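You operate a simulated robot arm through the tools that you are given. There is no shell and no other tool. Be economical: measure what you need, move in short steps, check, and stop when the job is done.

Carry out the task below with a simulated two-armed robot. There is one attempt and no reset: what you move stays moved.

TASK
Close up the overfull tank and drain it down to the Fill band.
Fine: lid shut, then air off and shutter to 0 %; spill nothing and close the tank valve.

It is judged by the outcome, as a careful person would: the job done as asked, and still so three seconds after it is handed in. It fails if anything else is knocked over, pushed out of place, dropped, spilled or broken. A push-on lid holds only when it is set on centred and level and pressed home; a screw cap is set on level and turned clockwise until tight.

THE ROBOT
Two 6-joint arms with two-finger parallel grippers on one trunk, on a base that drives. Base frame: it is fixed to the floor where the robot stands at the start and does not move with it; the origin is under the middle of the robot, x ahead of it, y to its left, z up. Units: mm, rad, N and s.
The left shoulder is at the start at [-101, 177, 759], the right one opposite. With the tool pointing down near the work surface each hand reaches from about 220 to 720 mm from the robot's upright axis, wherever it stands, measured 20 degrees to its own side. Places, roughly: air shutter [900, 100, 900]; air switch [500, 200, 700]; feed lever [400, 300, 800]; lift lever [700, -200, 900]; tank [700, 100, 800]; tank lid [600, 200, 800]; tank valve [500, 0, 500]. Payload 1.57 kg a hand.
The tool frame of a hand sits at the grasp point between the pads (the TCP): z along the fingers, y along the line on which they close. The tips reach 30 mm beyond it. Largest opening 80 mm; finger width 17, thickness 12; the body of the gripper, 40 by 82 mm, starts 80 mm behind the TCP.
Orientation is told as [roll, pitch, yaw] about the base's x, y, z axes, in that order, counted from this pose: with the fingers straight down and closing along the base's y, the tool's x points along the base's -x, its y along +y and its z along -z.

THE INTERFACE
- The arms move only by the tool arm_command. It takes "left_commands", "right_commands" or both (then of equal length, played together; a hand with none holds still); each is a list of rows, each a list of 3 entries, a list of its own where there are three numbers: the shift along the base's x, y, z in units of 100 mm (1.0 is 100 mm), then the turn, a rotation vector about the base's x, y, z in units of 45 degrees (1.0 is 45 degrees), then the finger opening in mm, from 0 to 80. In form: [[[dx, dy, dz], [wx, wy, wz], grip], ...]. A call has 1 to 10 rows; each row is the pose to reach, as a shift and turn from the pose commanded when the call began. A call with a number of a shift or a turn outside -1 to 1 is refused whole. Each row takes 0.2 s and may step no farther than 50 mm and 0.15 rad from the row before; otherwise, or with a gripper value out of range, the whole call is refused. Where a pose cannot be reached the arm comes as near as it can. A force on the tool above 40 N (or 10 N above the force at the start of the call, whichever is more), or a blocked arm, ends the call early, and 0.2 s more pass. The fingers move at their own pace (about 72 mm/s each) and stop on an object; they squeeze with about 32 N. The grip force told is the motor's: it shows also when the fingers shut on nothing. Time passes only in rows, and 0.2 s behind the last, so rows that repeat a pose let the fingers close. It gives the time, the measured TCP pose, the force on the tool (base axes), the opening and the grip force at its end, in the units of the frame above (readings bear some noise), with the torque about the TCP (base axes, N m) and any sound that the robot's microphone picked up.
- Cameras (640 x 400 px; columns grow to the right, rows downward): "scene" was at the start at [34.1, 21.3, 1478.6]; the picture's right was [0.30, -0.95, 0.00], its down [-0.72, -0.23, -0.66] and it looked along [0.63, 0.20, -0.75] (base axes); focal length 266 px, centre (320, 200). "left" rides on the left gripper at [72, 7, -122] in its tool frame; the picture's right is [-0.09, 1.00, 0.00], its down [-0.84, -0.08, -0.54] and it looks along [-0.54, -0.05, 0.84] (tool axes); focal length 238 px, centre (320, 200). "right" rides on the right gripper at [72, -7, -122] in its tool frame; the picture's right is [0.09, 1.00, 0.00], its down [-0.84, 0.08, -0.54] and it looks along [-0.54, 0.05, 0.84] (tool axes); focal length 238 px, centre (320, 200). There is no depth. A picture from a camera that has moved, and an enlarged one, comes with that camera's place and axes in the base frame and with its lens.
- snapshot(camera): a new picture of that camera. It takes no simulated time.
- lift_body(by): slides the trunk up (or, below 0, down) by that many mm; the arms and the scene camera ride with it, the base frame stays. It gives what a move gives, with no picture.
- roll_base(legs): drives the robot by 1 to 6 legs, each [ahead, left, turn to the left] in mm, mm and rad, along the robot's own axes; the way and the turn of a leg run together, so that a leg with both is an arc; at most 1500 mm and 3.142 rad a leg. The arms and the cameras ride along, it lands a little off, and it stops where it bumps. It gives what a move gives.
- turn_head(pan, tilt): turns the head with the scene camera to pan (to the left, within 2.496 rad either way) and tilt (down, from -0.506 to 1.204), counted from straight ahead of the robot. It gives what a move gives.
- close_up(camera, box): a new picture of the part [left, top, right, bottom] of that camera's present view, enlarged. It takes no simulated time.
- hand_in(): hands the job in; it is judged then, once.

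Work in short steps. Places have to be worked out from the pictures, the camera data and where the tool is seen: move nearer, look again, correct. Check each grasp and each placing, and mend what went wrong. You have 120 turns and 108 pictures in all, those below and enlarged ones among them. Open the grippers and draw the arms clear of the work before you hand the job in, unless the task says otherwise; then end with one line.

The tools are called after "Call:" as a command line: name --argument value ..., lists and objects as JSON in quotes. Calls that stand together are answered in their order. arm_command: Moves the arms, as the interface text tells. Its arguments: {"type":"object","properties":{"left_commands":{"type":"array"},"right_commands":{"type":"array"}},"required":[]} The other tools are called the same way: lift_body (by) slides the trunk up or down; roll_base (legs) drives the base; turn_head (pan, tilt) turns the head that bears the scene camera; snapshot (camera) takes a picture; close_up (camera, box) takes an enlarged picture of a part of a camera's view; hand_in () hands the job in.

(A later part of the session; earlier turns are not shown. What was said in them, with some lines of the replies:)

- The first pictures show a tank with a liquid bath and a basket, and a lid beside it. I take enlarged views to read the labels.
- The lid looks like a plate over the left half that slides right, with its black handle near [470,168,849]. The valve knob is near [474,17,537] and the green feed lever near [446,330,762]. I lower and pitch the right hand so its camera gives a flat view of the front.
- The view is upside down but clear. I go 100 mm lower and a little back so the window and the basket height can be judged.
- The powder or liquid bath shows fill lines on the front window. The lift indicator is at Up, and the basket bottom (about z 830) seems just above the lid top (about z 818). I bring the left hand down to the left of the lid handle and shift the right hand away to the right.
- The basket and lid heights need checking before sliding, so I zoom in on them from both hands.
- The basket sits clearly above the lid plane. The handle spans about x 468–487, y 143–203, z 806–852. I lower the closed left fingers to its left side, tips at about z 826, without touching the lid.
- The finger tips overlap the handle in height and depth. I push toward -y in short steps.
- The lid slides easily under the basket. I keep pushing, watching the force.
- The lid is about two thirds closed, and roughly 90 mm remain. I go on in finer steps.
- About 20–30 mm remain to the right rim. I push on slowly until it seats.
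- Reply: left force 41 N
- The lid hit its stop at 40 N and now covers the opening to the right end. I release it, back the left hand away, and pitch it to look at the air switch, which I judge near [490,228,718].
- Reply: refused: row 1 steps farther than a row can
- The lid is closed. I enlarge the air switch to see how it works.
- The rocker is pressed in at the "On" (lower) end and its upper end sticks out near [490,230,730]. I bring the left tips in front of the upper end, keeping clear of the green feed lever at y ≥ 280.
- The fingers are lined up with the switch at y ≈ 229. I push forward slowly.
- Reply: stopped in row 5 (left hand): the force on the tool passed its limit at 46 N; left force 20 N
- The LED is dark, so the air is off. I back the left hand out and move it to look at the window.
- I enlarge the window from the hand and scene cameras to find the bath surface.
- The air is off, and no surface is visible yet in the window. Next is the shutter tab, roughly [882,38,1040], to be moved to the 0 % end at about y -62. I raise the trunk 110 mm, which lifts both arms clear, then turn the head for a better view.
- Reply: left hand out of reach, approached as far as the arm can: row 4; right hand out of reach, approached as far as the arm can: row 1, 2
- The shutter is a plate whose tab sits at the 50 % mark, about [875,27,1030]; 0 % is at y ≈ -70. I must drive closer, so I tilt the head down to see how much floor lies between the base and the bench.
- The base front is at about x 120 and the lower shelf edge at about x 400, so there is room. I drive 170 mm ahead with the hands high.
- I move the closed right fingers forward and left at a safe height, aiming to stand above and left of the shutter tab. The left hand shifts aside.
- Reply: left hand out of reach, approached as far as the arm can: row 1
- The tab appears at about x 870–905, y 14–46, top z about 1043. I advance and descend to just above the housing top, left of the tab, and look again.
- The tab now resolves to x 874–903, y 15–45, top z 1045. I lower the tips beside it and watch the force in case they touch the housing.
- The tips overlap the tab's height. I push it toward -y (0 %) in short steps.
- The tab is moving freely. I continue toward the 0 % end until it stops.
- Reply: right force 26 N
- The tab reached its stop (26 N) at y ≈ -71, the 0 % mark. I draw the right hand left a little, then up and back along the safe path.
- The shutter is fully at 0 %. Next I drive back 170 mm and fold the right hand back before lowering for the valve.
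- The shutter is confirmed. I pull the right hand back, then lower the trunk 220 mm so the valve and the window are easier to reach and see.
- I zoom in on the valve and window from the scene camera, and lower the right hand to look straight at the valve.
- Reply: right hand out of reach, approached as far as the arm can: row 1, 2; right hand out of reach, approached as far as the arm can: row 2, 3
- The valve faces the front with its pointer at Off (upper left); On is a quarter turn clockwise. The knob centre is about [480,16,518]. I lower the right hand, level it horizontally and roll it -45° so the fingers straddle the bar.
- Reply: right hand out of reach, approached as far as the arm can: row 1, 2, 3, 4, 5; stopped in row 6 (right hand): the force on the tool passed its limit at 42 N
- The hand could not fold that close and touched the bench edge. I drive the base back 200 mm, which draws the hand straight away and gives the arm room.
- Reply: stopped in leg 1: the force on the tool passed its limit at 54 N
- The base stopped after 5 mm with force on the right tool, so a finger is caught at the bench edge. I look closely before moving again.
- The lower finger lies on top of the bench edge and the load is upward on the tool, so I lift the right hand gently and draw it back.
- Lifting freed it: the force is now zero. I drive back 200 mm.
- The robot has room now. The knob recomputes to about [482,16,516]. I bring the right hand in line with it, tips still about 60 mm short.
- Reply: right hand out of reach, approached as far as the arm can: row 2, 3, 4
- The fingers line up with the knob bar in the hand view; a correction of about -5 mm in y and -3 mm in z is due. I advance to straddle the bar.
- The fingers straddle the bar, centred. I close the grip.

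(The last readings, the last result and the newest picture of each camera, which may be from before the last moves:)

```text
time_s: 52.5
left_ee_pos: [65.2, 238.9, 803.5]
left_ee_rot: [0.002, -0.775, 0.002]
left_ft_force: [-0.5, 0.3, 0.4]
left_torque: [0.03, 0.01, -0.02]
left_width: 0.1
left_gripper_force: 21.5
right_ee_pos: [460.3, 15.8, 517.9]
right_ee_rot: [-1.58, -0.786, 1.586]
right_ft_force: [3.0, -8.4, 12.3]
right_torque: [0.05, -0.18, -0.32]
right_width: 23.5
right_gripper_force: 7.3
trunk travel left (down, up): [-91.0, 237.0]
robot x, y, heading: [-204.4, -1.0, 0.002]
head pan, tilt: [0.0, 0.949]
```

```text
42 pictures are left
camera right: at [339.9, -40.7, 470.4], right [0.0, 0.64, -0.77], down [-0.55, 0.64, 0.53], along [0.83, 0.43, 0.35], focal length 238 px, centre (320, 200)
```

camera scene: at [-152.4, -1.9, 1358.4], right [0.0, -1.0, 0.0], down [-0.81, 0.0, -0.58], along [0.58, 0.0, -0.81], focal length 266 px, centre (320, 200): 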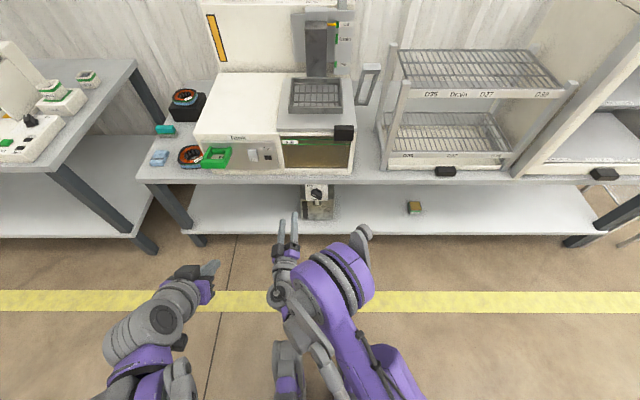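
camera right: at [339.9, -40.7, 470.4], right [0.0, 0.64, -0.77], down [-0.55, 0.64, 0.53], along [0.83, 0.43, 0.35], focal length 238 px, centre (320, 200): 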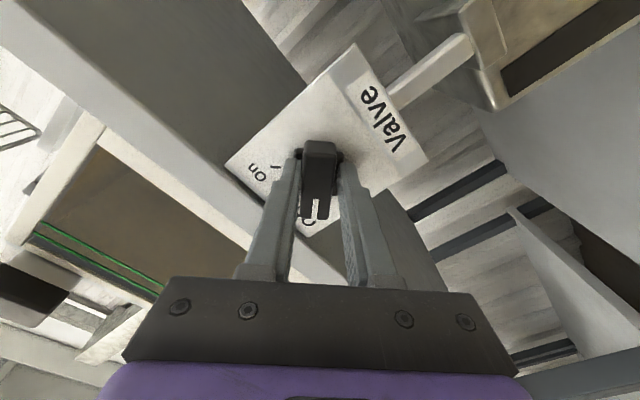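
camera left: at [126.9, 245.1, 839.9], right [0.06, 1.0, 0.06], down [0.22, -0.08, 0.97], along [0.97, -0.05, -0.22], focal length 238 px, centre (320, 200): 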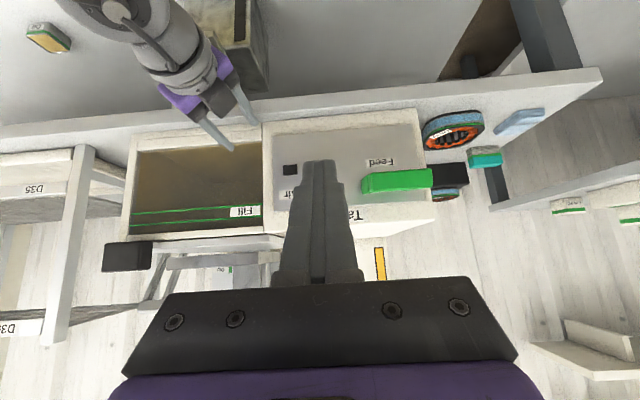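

The knob is gripped (23.5 mm wide) with a small sideways offset. I correct by 2 mm and turn 45° clockwise (positive about x) toward On.

Call:
arm_command --right_commands '[[[0, -0.02, 0.02], [0.17, 0, 0], 10], [[0, -0.02, 0.02], [0.34, 0, 0], 10], [[0, -0.02, 0.02], [0.51, 0, 0], 10], [[0, -0.02, 0.02], [0.68, 0, 0], 10], [[0, -0.02, 0.02], [0.84, 0, 0], 10], [[0, -0.02, 0.02], [1, 0, 0], 10]]'

Call:
close_up --camera "scene" --box '[265, 120, 375, 220]'

```text
time_s: 53.9
left_ee_pos: [66.5, 239.1, 802.8]
left_ee_rot: [-0.001, -0.776, 0.004]
left_ft_force: [1.0, 0.0, 0.5]
left_torque: [0.0, -0.05, 0.03]
left_width: 0.0
left_gripper_force: 21.5
right_ee_pos: [460.9, 15.5, 517.4]
right_ee_rot: [2.996, -1.561, -2.989]
right_ft_force: [-9.5, -1.3, -9.0]
right_torque: [-0.02, -0.15, -0.81]
right_width: 19.9
right_gripper_force: 34.2
trunk travel left (down, up): [-91.0, 237.0]
robot x, y, heading: [-208.0, -3.3, 0.001]
head pan, tilt: [0.0, 0.949]
```

```text
4.00 times, centred on (320, 170) of scene
camera zoom: at [-151.5, -1.9, 1358.3], right [0.0, -1.0, 0.0], down [-0.81, 0.0, -0.58], along [0.58, 0.0, -0.81], focal length 1063 px, centre (320, 320)
```

zoom: 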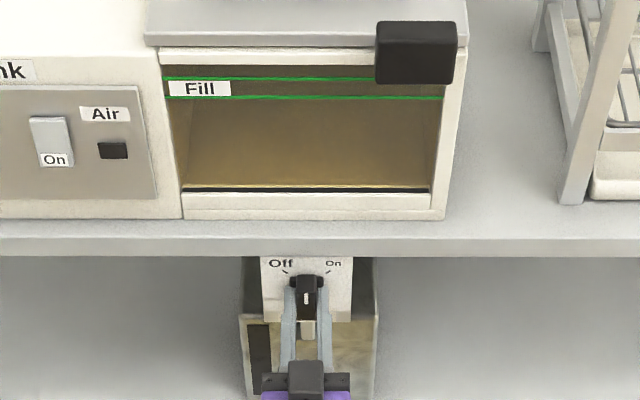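

The knob turned to mid-way. I turn the other 45° to On and check the window.

Call:
arm_command --right_commands '[[[0, 0, 0.0], [0.17, 0, 0], 10], [[0, 0, 0], [0.34, 0, 0], 10], [[0, 0, 0], [0.51, 0, 0], 10], [[0, 0, 0], [0.68, 0, 0], 10], [[0, 0, 0], [0.84, 0, 0], 10], [[0, 0, 0], [1, 0, 0], 10]]'

Call:
close_up --camera "scene" --box '[265, 120, 375, 220]'

```text
time_s: 55.3
left_ee_pos: [66.1, 240.0, 802.5]
left_ee_rot: [-0.001, -0.777, 0.003]
left_ft_force: [-0.8, 0.2, -1.2]
left_torque: [0.0, -0.02, -0.01]
left_width: 0.0
left_gripper_force: 21.3
right_ee_pos: [460.3, 16.4, 517.2]
right_ee_rot: [1.589, -0.785, -1.583]
right_ft_force: [-6.1, 19.3, -2.9]
right_torque: [-0.03, 0.25, -0.61]
right_width: 19.8
right_gripper_force: 33.0
trunk travel left (down, up): [-91.0, 237.0]
robot x, y, heading: [-208.0, 2.3, 0.005]
head pan, tilt: [0.0, 0.949]
```

```text
4.00 times, centred on (320, 170) of scene
camera zoom: at [-151.6, -0.5, 1358.4], right [0.0, -1.0, 0.0], down [-0.81, 0.0, -0.58], along [0.58, 0.0, -0.81], focal length 1063 px, centre (320, 320)
```

zoom: 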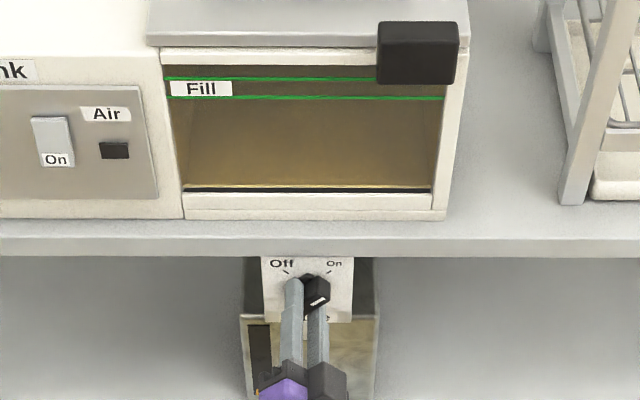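

The valve points to On. I hold briefly and bring the left hand camera nearer to watch the window from level height.

Call:
arm_command --left_commands '[[[0.45, -0.1, 0], [0, 0, 0], 0], [[0.9, -0.25, 0], [0, -0.1, 0], 0], [[1, -0.6, 0], [0, -0.2, 0], 0]]'

Call:
close_up --camera "scene" --box '[275, 130, 365, 180]'

Call:
snapshot --camera "left"

```text
time_s: 56.1
left_ee_pos: [168.2, 179.3, 803.8]
left_ee_rot: [-0.004, -0.935, 0.007]
left_ft_force: [-0.1, -0.4, -0.5]
left_torque: [0.0, 0.01, -0.03]
left_width: 0.1
left_gripper_force: 21.6
right_ee_pos: [461.0, 17.6, 517.6]
right_ee_rot: [1.589, -0.787, -1.583]
right_ft_force: [2.3, 24.8, 4.0]
right_torque: [-0.05, 0.55, -0.12]
right_width: 20.0
right_gripper_force: 34.0
trunk travel left (down, up): [-91.0, 237.0]
robot x, y, heading: [-206.8, 1.0, 0.0]
head pan, tilt: [0.0, 0.949]
```

```text
7.11 times, centred on (320, 155) of scene
camera zoom: at [-151.6, -0.2, 1358.4], right [0.0, -1.0, 0.0], down [-0.81, 0.0, -0.58], along [0.58, 0.0, -0.81], focal length 1890 px, centre (320, 520)
```

zoom: 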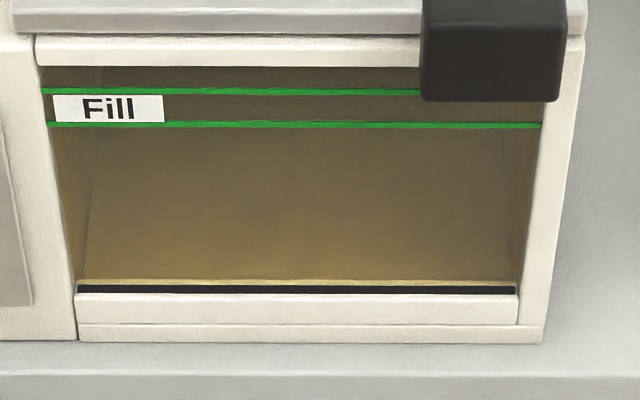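

```text
38 pictures are left
camera left: at [26.1, 186.2, 819.3], right [0.05, 1.0, 0.07], down [0.06, -0.08, 1.0], along [1.0, -0.05, -0.06], focal length 238 px, centre (320, 200)
```

left: 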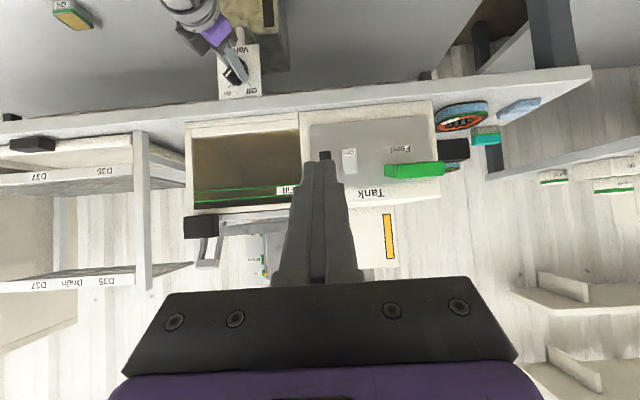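

I enlarge the window in the left view.

Call:
close_up --camera "left" --box '[175, 110, 315, 220]'

```text
3.64 times, centred on (245, 165) of left
camera zoom: at [26.1, 186.2, 819.3], right [0.05, 1.0, 0.07], down [0.06, -0.08, 1.0], along [1.0, -0.05, -0.06], focal length 867 px, centre (593, 327)
```

zoom: 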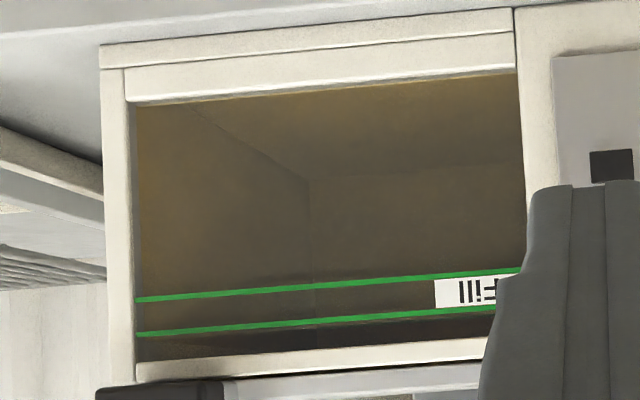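

No surface line is clear yet. I hold one second and look at the same crop again.

Call:
arm_command --left_commands '[[[0, -0.2, 0.15], [0, 0, 0], 0], [[0, -0.4, 0.3], [0, 0, 0], 0], [[0, -0.8, 0.3], [0, 0, 0], 0]]'

Call:
snapshot --camera "left"

Call:
close_up --camera "scene" --box '[275, 130, 365, 180]'

```text
time_s: 56.9
left_ee_pos: [166.4, 99.8, 833.1]
left_ee_rot: [-0.003, -0.935, 0.003]
left_ft_force: [-0.2, 0.1, 0.0]
left_torque: [0.01, 0.01, -0.03]
left_width: 0.0
left_gripper_force: 21.7
right_ee_pos: [462.4, 17.1, 518.0]
right_ee_rot: [1.59, -0.787, -1.586]
right_ft_force: [9.7, 25.8, 7.1]
right_torque: [-0.05, 0.57, 0.07]
right_width: 19.9
right_gripper_force: 33.9
trunk travel left (down, up): [-91.0, 237.0]
robot x, y, heading: [-208.6, 2.2, 0.001]
head pan, tilt: [0.0, 0.949]
```

```text
36 pictures are left
camera left: at [25.3, 105.1, 848.4], right [0.05, 1.0, 0.07], down [0.06, -0.08, 1.0], along [1.0, -0.05, -0.07], focal length 238 px, centre (320, 200)
```

left: 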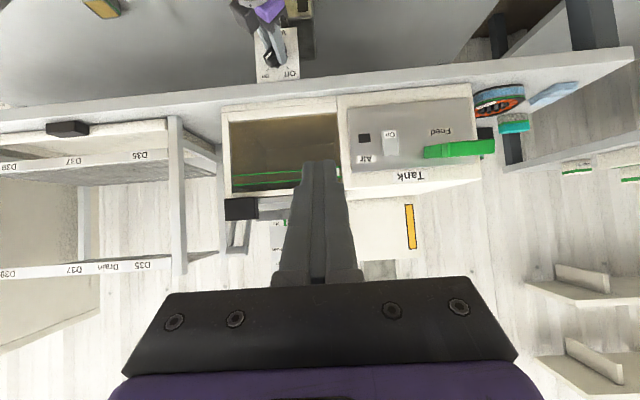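

```text
7.11 times, centred on (320, 155) of scene
camera zoom: at [-151.5, -0.3, 1358.4], right [0.0, -1.0, 0.0], down [-0.81, 0.0, -0.58], along [0.58, 0.0, -0.81], focal length 1890 px, centre (320, 520)
```

zoom: 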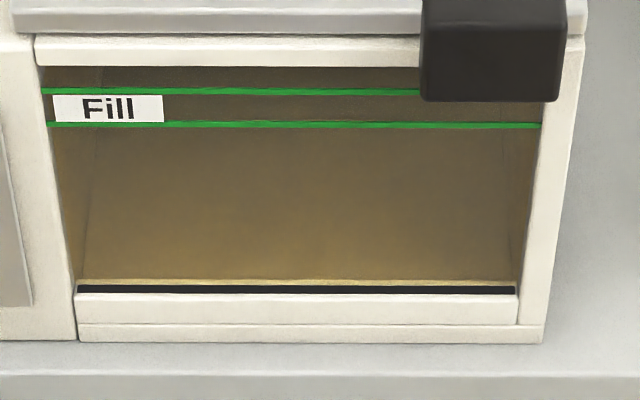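

The level still isn't evident, so I take a tighter crop of the window top around the fill lines.

Call:
close_up --camera "left" --box '[225, 145, 305, 200]'

```text
7.27 times, centred on (265, 172) of left
camera zoom: at [25.3, 105.1, 848.4], right [0.05, 1.0, 0.07], down [0.06, -0.08, 1.0], along [1.0, -0.05, -0.07], focal length 1734 px, centre (720, 400)
```

zoom: 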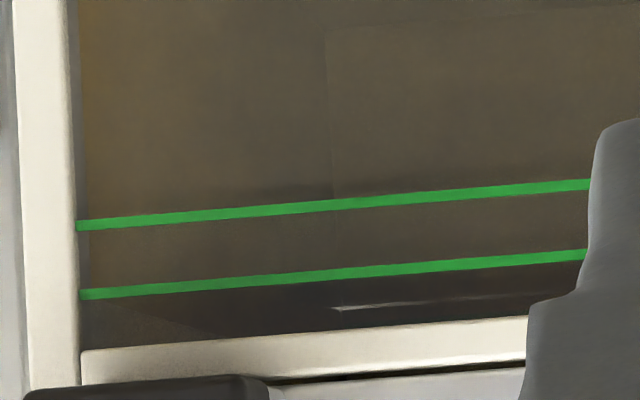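

I can't separate level from shading here. I move the left camera closer at window height for a flatter, unobstructed view.

Call:
arm_command --left_commands '[[[0.4, 0.25, -0.1], [0, 0, 0], 0], [[0.8, 0.4, -0.2], [0, 0, 0], 0], [[1, 0.5, -0.4], [0, 0, 0], 0]]'

Call:
close_up --camera "left" --box '[150, 70, 330, 200]'

```text
time_s: 57.7
left_ee_pos: [265.4, 150.0, 791.7]
left_ee_rot: [-0.003, -0.934, 0.004]
left_ft_force: [-0.8, 0.3, 0.5]
left_torque: [-0.02, -0.01, 0.0]
left_width: 0.0
left_gripper_force: 21.3
right_ee_pos: [461.3, 17.2, 517.3]
right_ee_rot: [1.588, -0.786, -1.583]
right_ft_force: [17.3, 27.6, 9.5]
right_torque: [-0.06, 0.45, -0.06]
right_width: 19.8
right_gripper_force: 33.7
trunk travel left (down, up): [-91.0, 237.0]
robot x, y, heading: [-205.1, -4.1, 0.003]
head pan, tilt: [0.0, 0.949]
```

```text
3.08 times, centred on (240, 135) of left
camera zoom: at [124.0, 155.2, 807.7], right [0.05, 1.0, 0.07], down [0.06, -0.08, 1.0], along [1.0, -0.05, -0.07], focal length 733 px, centre (566, 400)
```

zoom: 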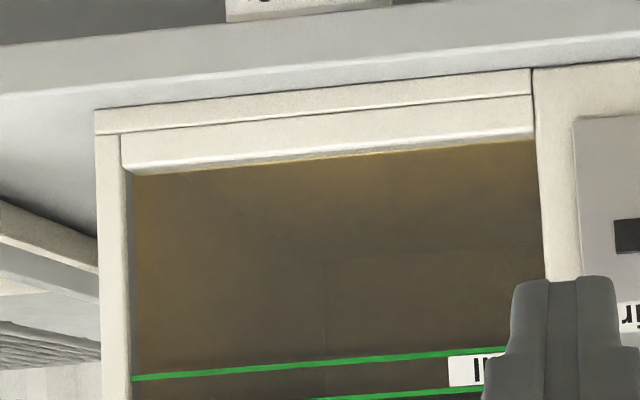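

I shift the crop to cover the lines and the window top.

Call:
close_up --camera "left" --box '[180, 150, 310, 230]'

```text
4.92 times, centred on (245, 190) of left
camera zoom: at [124.0, 155.2, 807.7], right [0.05, 1.0, 0.07], down [0.06, -0.08, 1.0], along [1.0, -0.05, -0.07], focal length 1173 px, centre (689, 249)
```

zoom: 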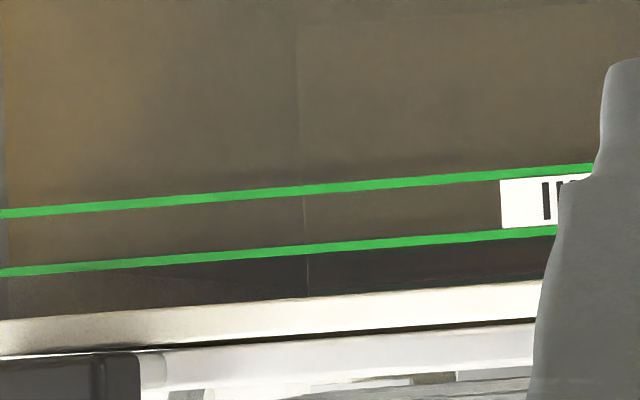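

There is a tone change near the upper green line: greyer above, browner below. I hold half a second and take a tight crop to see whether it moves.

Call:
close_up --camera "left" --box '[176, 182, 246, 222]'

Call:
arm_command --left_commands '[[[0, 0, 0], [0, 0, 0], 0], [[0, 0, 0], [0, 0, 0], 0], [[0, 0, 0], [0, 0, 0], 0]]'

Call:
close_up --camera "left" --box '[176, 182, 246, 222]'

```text
9.14 times, centred on (211, 202) of left
camera zoom: at [124.0, 155.2, 807.7], right [0.05, 1.0, 0.07], down [0.06, -0.08, 1.0], along [1.0, -0.05, -0.07], focal length 2179 px, centre (1317, 182)
```

zoom: 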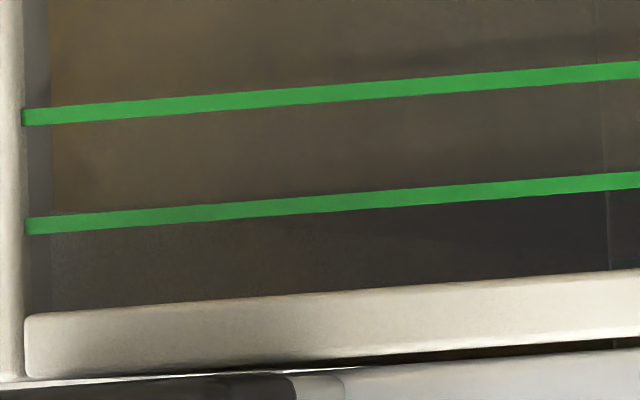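

```text
time_s: 58.5
left_ee_pos: [265.5, 148.4, 793.3]
left_ee_rot: [-0.002, -0.934, 0.006]
left_ft_force: [0.1, 0.3, 0.0]
left_torque: [0.0, -0.02, -0.03]
left_width: 0.2
left_gripper_force: 20.9
right_ee_pos: [460.7, 16.8, 518.6]
right_ee_rot: [1.587, -0.786, -1.586]
right_ft_force: [20.2, 28.3, 12.6]
right_torque: [-0.09, 0.36, -0.05]
right_width: 20.0
right_gripper_force: 33.0
trunk travel left (down, up): [-91.0, 237.0]
robot x, y, heading: [-202.9, -1.2, 0.005]
head pan, tilt: [0.0, 0.949]
```

```text
9.14 times, centred on (211, 202) of left
camera zoom: at [123.8, 155.0, 807.8], right [0.05, 1.0, 0.07], down [0.06, -0.08, 1.0], along [1.0, -0.05, -0.07], focal length 2179 px, centre (1317, 182)
```

zoom: 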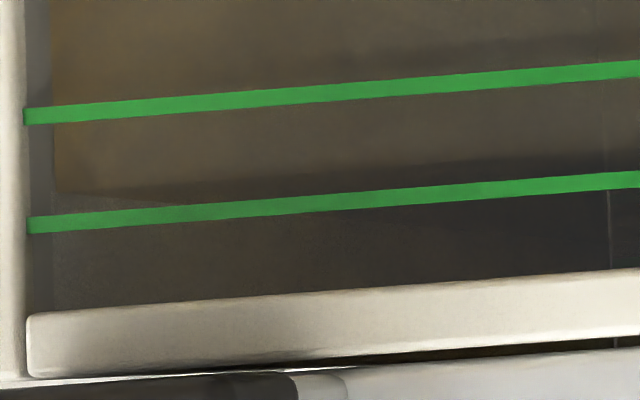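

The surface is now visible: it dropped past the upper line and falls at roughly 8 mm/s. It is inside the band, so I close the valve at once.

Call:
arm_command --right_commands '[[[0, 0, 0], [-0.19, 0, 0], 10], [[0, 0, 0], [-0.38, 0, 0], 10], [[0, 0, 0], [-0.57, 0, 0], 10], [[0, 0, 0], [-0.76, 0, 0], 10], [[0, 0, 0], [-0.95, 0, 0], 10], [[0, 0, 0], [-1, 0, 0], 10]]'

Call:
arm_command --right_commands '[[[0, 0, 0], [-0.19, 0, 0], 10], [[0, 0, 0], [-0.38, 0, 0], 10], [[0, 0, 0], [-0.57, 0, 0], 10], [[0, 0, 0], [-0.76, 0, 0], 10], [[0, 0, 0], [-0.95, 0, 0], 10], [[0, 0, 0], [-1, 0, 0], 10]]'

Call:
close_up --camera "left" --box '[176, 182, 246, 222]'

Call:
close_up --camera "scene" --box '[265, 120, 375, 220]'

```text
time_s: 59.9
left_ee_pos: [265.7, 148.0, 792.6]
left_ee_rot: [-0.002, -0.934, 0.006]
left_ft_force: [0.4, 1.2, 0.1]
left_torque: [0.0, 0.03, 0.0]
left_width: 0.0
left_gripper_force: 21.1
right_ee_pos: [461.6, 15.9, 518.7]
right_ee_rot: [-2.799, -1.558, 2.803]
right_ft_force: [1.1, 18.9, -2.6]
right_torque: [-0.04, -0.21, -0.41]
right_width: 20.1
right_gripper_force: 33.5
trunk travel left (down, up): [-91.0, 237.0]
robot x, y, heading: [-208.6, 3.0, 0.005]
head pan, tilt: [0.0, 0.949]
```

```text
time_s: 61.3
left_ee_pos: [264.8, 148.3, 793.6]
left_ee_rot: [-0.001, -0.932, 0.003]
left_ft_force: [-0.1, -0.3, 0.5]
left_torque: [-0.05, -0.01, -0.01]
left_width: 0.0
left_gripper_force: 21.3
right_ee_pos: [461.7, 14.3, 518.7]
right_ee_rot: [-1.577, -0.783, 1.587]
right_ft_force: [-18.6, 5.3, -5.8]
right_torque: [0.08, -0.54, 0.09]
right_width: 19.9
right_gripper_force: 33.6
trunk travel left (down, up): [-91.0, 237.0]
robot x, y, heading: [-206.8, 0.0, -0.0]
head pan, tilt: [0.0, 0.949]
```

```text
9.14 times, centred on (211, 202) of left
camera zoom: at [123.2, 153.8, 808.2], right [0.05, 1.0, 0.07], down [0.06, -0.08, 1.0], along [1.0, -0.05, -0.07], focal length 2179 px, centre (1317, 182)
```

zoom: 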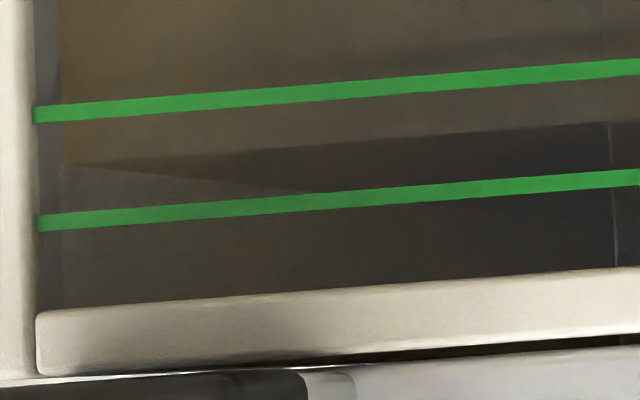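

```text
4.00 times, centred on (320, 170) of scene
camera zoom: at [-152.6, -1.7, 1358.4], right [0.0, -1.0, 0.0], down [-0.81, 0.0, -0.58], along [0.58, 0.0, -0.81], focal length 1063 px, centre (320, 320)
```

zoom: 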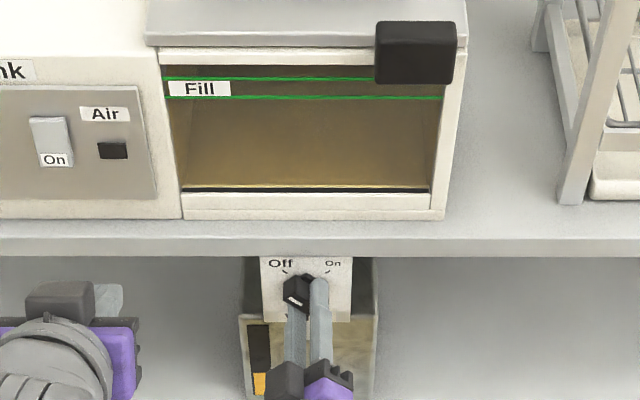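

The surface sits mid-band. The valve is back at the Off angle; I turn a touch further against its stop, hold, and check that the level is steady.

Call:
arm_command --right_commands '[[[0, 0, 0], [-0.06, 0, 0], 10], [[0, 0, 0], [-0.08, 0, 0], 10], [[0, 0, 0], [0, 0, 0], 10], [[0, 0, 0], [0, 0, 0], 10], [[0, 0, 0], [0, 0, 0], 10]]'

Call:
close_up --camera "left" --box '[176, 182, 246, 222]'

```text
time_s: 62.5
left_ee_pos: [265.7, 147.4, 793.6]
left_ee_rot: [-0.001, -0.933, 0.002]
left_ft_force: [0.4, 0.8, -0.4]
left_torque: [-0.02, 0.01, -0.01]
left_width: 0.0
left_gripper_force: 21.6
right_ee_pos: [461.4, 13.8, 518.7]
right_ee_rot: [-1.581, -0.783, 1.587]
right_ft_force: [-6.0, -0.5, 1.2]
right_torque: [0.11, -0.51, -0.17]
right_width: 20.0
right_gripper_force: 33.6
trunk travel left (down, up): [-91.0, 237.0]
robot x, y, heading: [-204.9, -1.0, 0.002]
head pan, tilt: [0.0, 0.949]
```

```text
9.14 times, centred on (211, 202) of left
camera zoom: at [123.5, 153.7, 808.2], right [0.05, 1.0, 0.07], down [0.06, -0.08, 1.0], along [1.0, -0.05, -0.07], focal length 2179 px, centre (1317, 182)
```

zoom: 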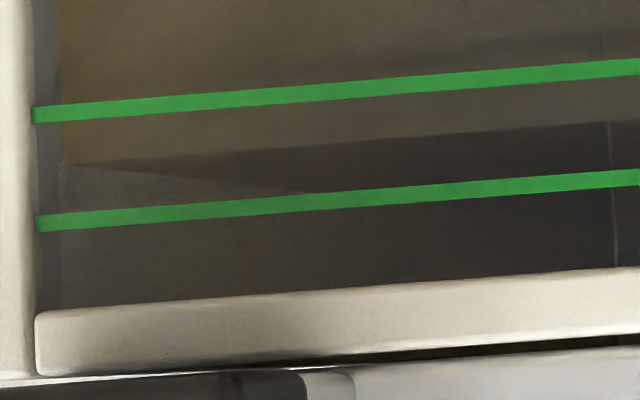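

The level is steady mid-band. I open the right gripper and draw it straight back.

Call:
arm_command --right_commands '[[[0, 0, 0], [0, 0, 0], 30], [[0, 0, 0], [0, 0, 0], 50], [[0, 0, 0], [0, 0, 0], 50], [[-0.2, 0, 0], [0, 0, 0], 50], [[-0.5, 0, 0], [0, 0, 0], 50], [[-0.8, 0, 0], [0, 0, 0], 50]]'

Call:
roll_base --legs '[[-150, 0, 0]]'

Call:
snapshot --camera "scene"

Call:
close_up --camera "scene" --box '[270, 60, 390, 190]'

Call:
close_up --camera "left" --box '[200, 60, 440, 220]'

```text
time_s: 63.9
left_ee_pos: [264.2, 147.8, 793.4]
left_ee_rot: [-0.002, -0.935, 0.004]
left_ft_force: [0.0, 0.9, -0.7]
left_torque: [0.02, 0.02, 0.05]
left_width: 0.0
left_gripper_force: 22.1
right_ee_pos: [379.2, 14.0, 516.5]
right_ee_rot: [-1.579, -0.786, 1.588]
right_ft_force: [0.3, 0.4, -0.6]
right_torque: [-0.01, 0.0, 0.02]
right_width: 49.7
right_gripper_force: 0.1
trunk travel left (down, up): [-91.0, 237.0]
robot x, y, heading: [-207.5, 3.0, 0.009]
head pan, tilt: [0.0, 0.949]
```

```text
time_s: 65.3
left_ee_pos: [116.6, 146.8, 793.2]
left_ee_rot: [0.0, -0.933, 0.006]
left_ft_force: [0.2, 0.4, -0.3]
left_torque: [0.02, -0.02, 0.03]
left_width: 0.0
left_gripper_force: 21.1
right_ee_pos: [231.2, 15.1, 516.4]
right_ee_rot: [-1.578, -0.783, 1.589]
right_ft_force: [0.0, 0.2, 0.6]
right_torque: [0.02, -0.02, -0.02]
right_width: 49.9
right_gripper_force: 0.0
trunk travel left (down, up): [-91.0, 237.0]
robot x, y, heading: [-357.0, 3.0, 0.002]
head pan, tilt: [0.0, 0.949]
```

```text
26 pictures are left
camera scene: at [-300.9, -2.5, 1358.4], right [0.0, -1.0, 0.0], down [-0.81, 0.0, -0.58], along [0.58, 0.0, -0.81], focal length 266 px, centre (320, 200)
```

scene: 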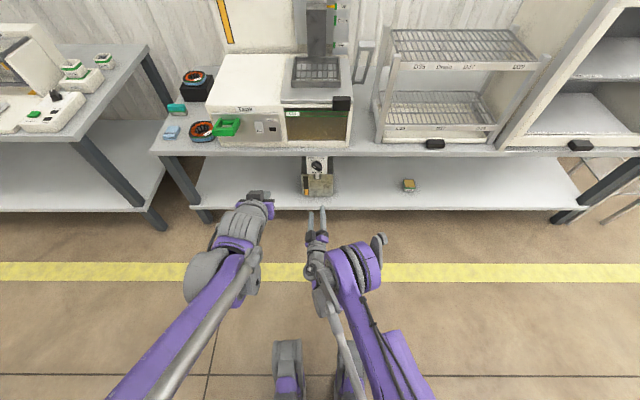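

```text
3.08 times, centred on (330, 125) of scene
camera zoom: at [-300.9, -2.5, 1358.4], right [0.0, -1.0, 0.0], down [-0.81, 0.0, -0.58], along [0.58, 0.0, -0.81], focal length 818 px, centre (289, 431)
```

zoom: 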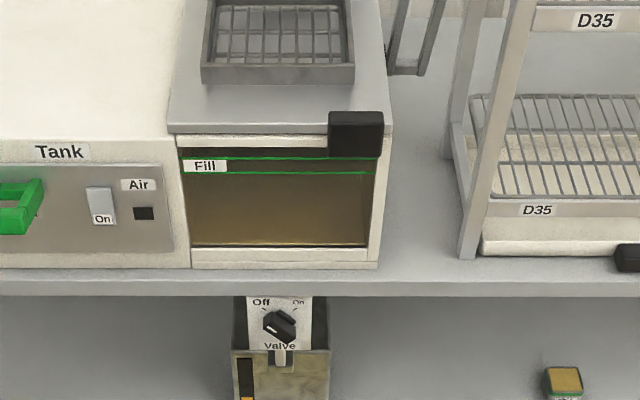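

```text
2.50 times, centred on (320, 140) of left
camera zoom: at [-25.1, 153.2, 808.3], right [0.05, 1.0, 0.07], down [0.06, -0.08, 1.0], along [1.0, -0.05, -0.07], focal length 596 px, centre (320, 350)
```

zoom: 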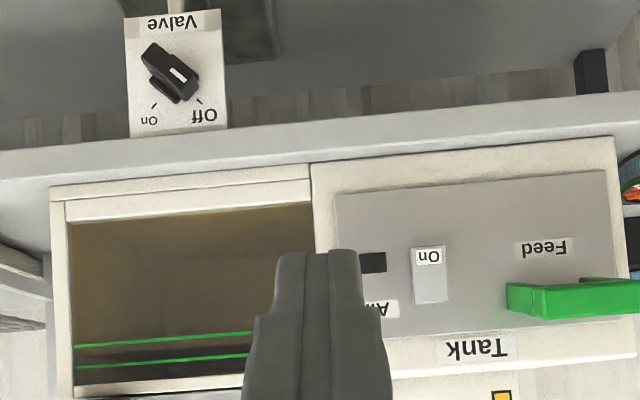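

All looks right. I check the valve angle once more with the right camera, in which the bar stood exactly upright at Off before.

Call:
close_up --camera "right" --box '[260, 60, 380, 140]'

Call:
close_up --camera "scene" --box '[200, 0, 380, 110]'

Call:
close_up --camera "left" --box '[220, 180, 290, 222]'

```text
5.00 times, centred on (320, 100) of right
camera zoom: at [111.2, -42.3, 471.2], right [0.0, 0.64, -0.77], down [-0.55, 0.64, 0.53], along [0.83, 0.43, 0.35], focal length 1192 px, centre (320, 700)
```

zoom: 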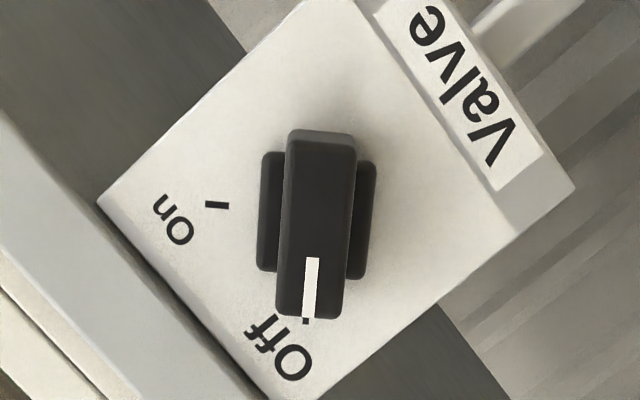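

```text
3.56 times, centred on (290, 55) of scene
camera zoom: at [-300.9, -2.5, 1358.4], right [0.0, -1.0, 0.0], down [-0.81, 0.0, -0.58], along [0.58, 0.0, -0.81], focal length 945 px, centre (427, 716)
```

zoom: 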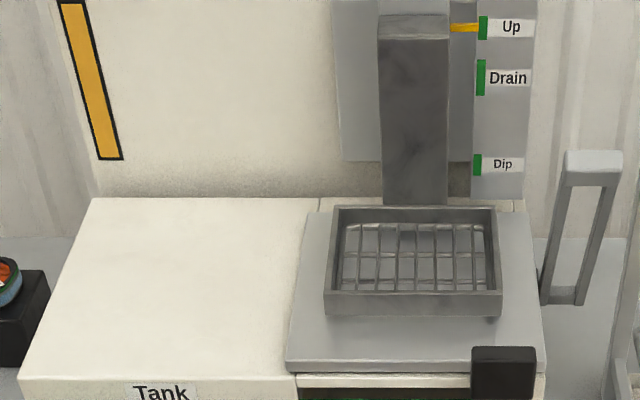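

```text
9.14 times, centred on (255, 201) of left
camera zoom: at [-25.1, 153.2, 808.3], right [0.05, 1.0, 0.07], down [0.06, -0.08, 1.0], along [1.0, -0.05, -0.07], focal length 2179 px, centre (914, 191)
```

zoom: 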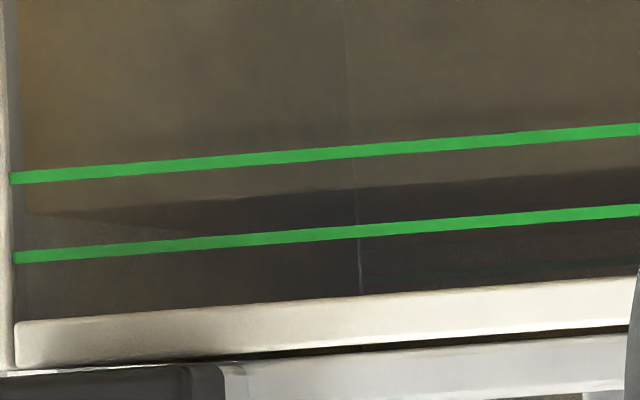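

The valve pointer is on the Off mark, the level is steady mid-band, and the lid, air and shutter are set. I open both grippers, which are already clear of the work.

Call:
arm_command --left_commands '[[[0, 0, 0], [0, 0, 0], 40], [[0, 0, 0], [0, 0, 0], 80], [[0, 0, 0], [0, 0, 0], 80], [[0, 0, 0], [0, 0, 0], 80]]' --right_commands '[[[0, 0, 0], [0, 0, 0], 60], [[0, 0, 0], [0, 0, 0], 80], [[0, 0, 0], [0, 0, 0], 80], [[0, 0, 0], [0, 0, 0], 80]]'

```text
time_s: 66.3
left_ee_pos: [116.7, 146.4, 792.1]
left_ee_rot: [0.0, -0.932, 0.002]
left_ft_force: [0.5, 0.2, 0.1]
left_torque: [-0.01, 0.01, -0.02]
left_width: 80.2
left_gripper_force: 0.0
right_ee_pos: [231.7, 14.5, 518.0]
right_ee_rot: [-1.577, -0.782, 1.589]
right_ft_force: [0.3, 0.1, 0.5]
right_torque: [-0.01, -0.02, 0.0]
right_width: 79.9
right_gripper_force: 0.2
trunk travel left (down, up): [-91.0, 237.0]
robot x, y, heading: [-351.4, -1.2, 0.006]
head pan, tilt: [0.0, 0.949]
```

Both grippers are open and clear, so I hand the job in.

Call:
hand_in

```text
The job is handed in.
```

I shut the lid, then switched the air off and set the shutter to 0 %; I drained the tank to mid Fill band, closed the tank valve and saw no spill; along the way one gripper finger briefly caught on the bench edge, with nothing seen moved.
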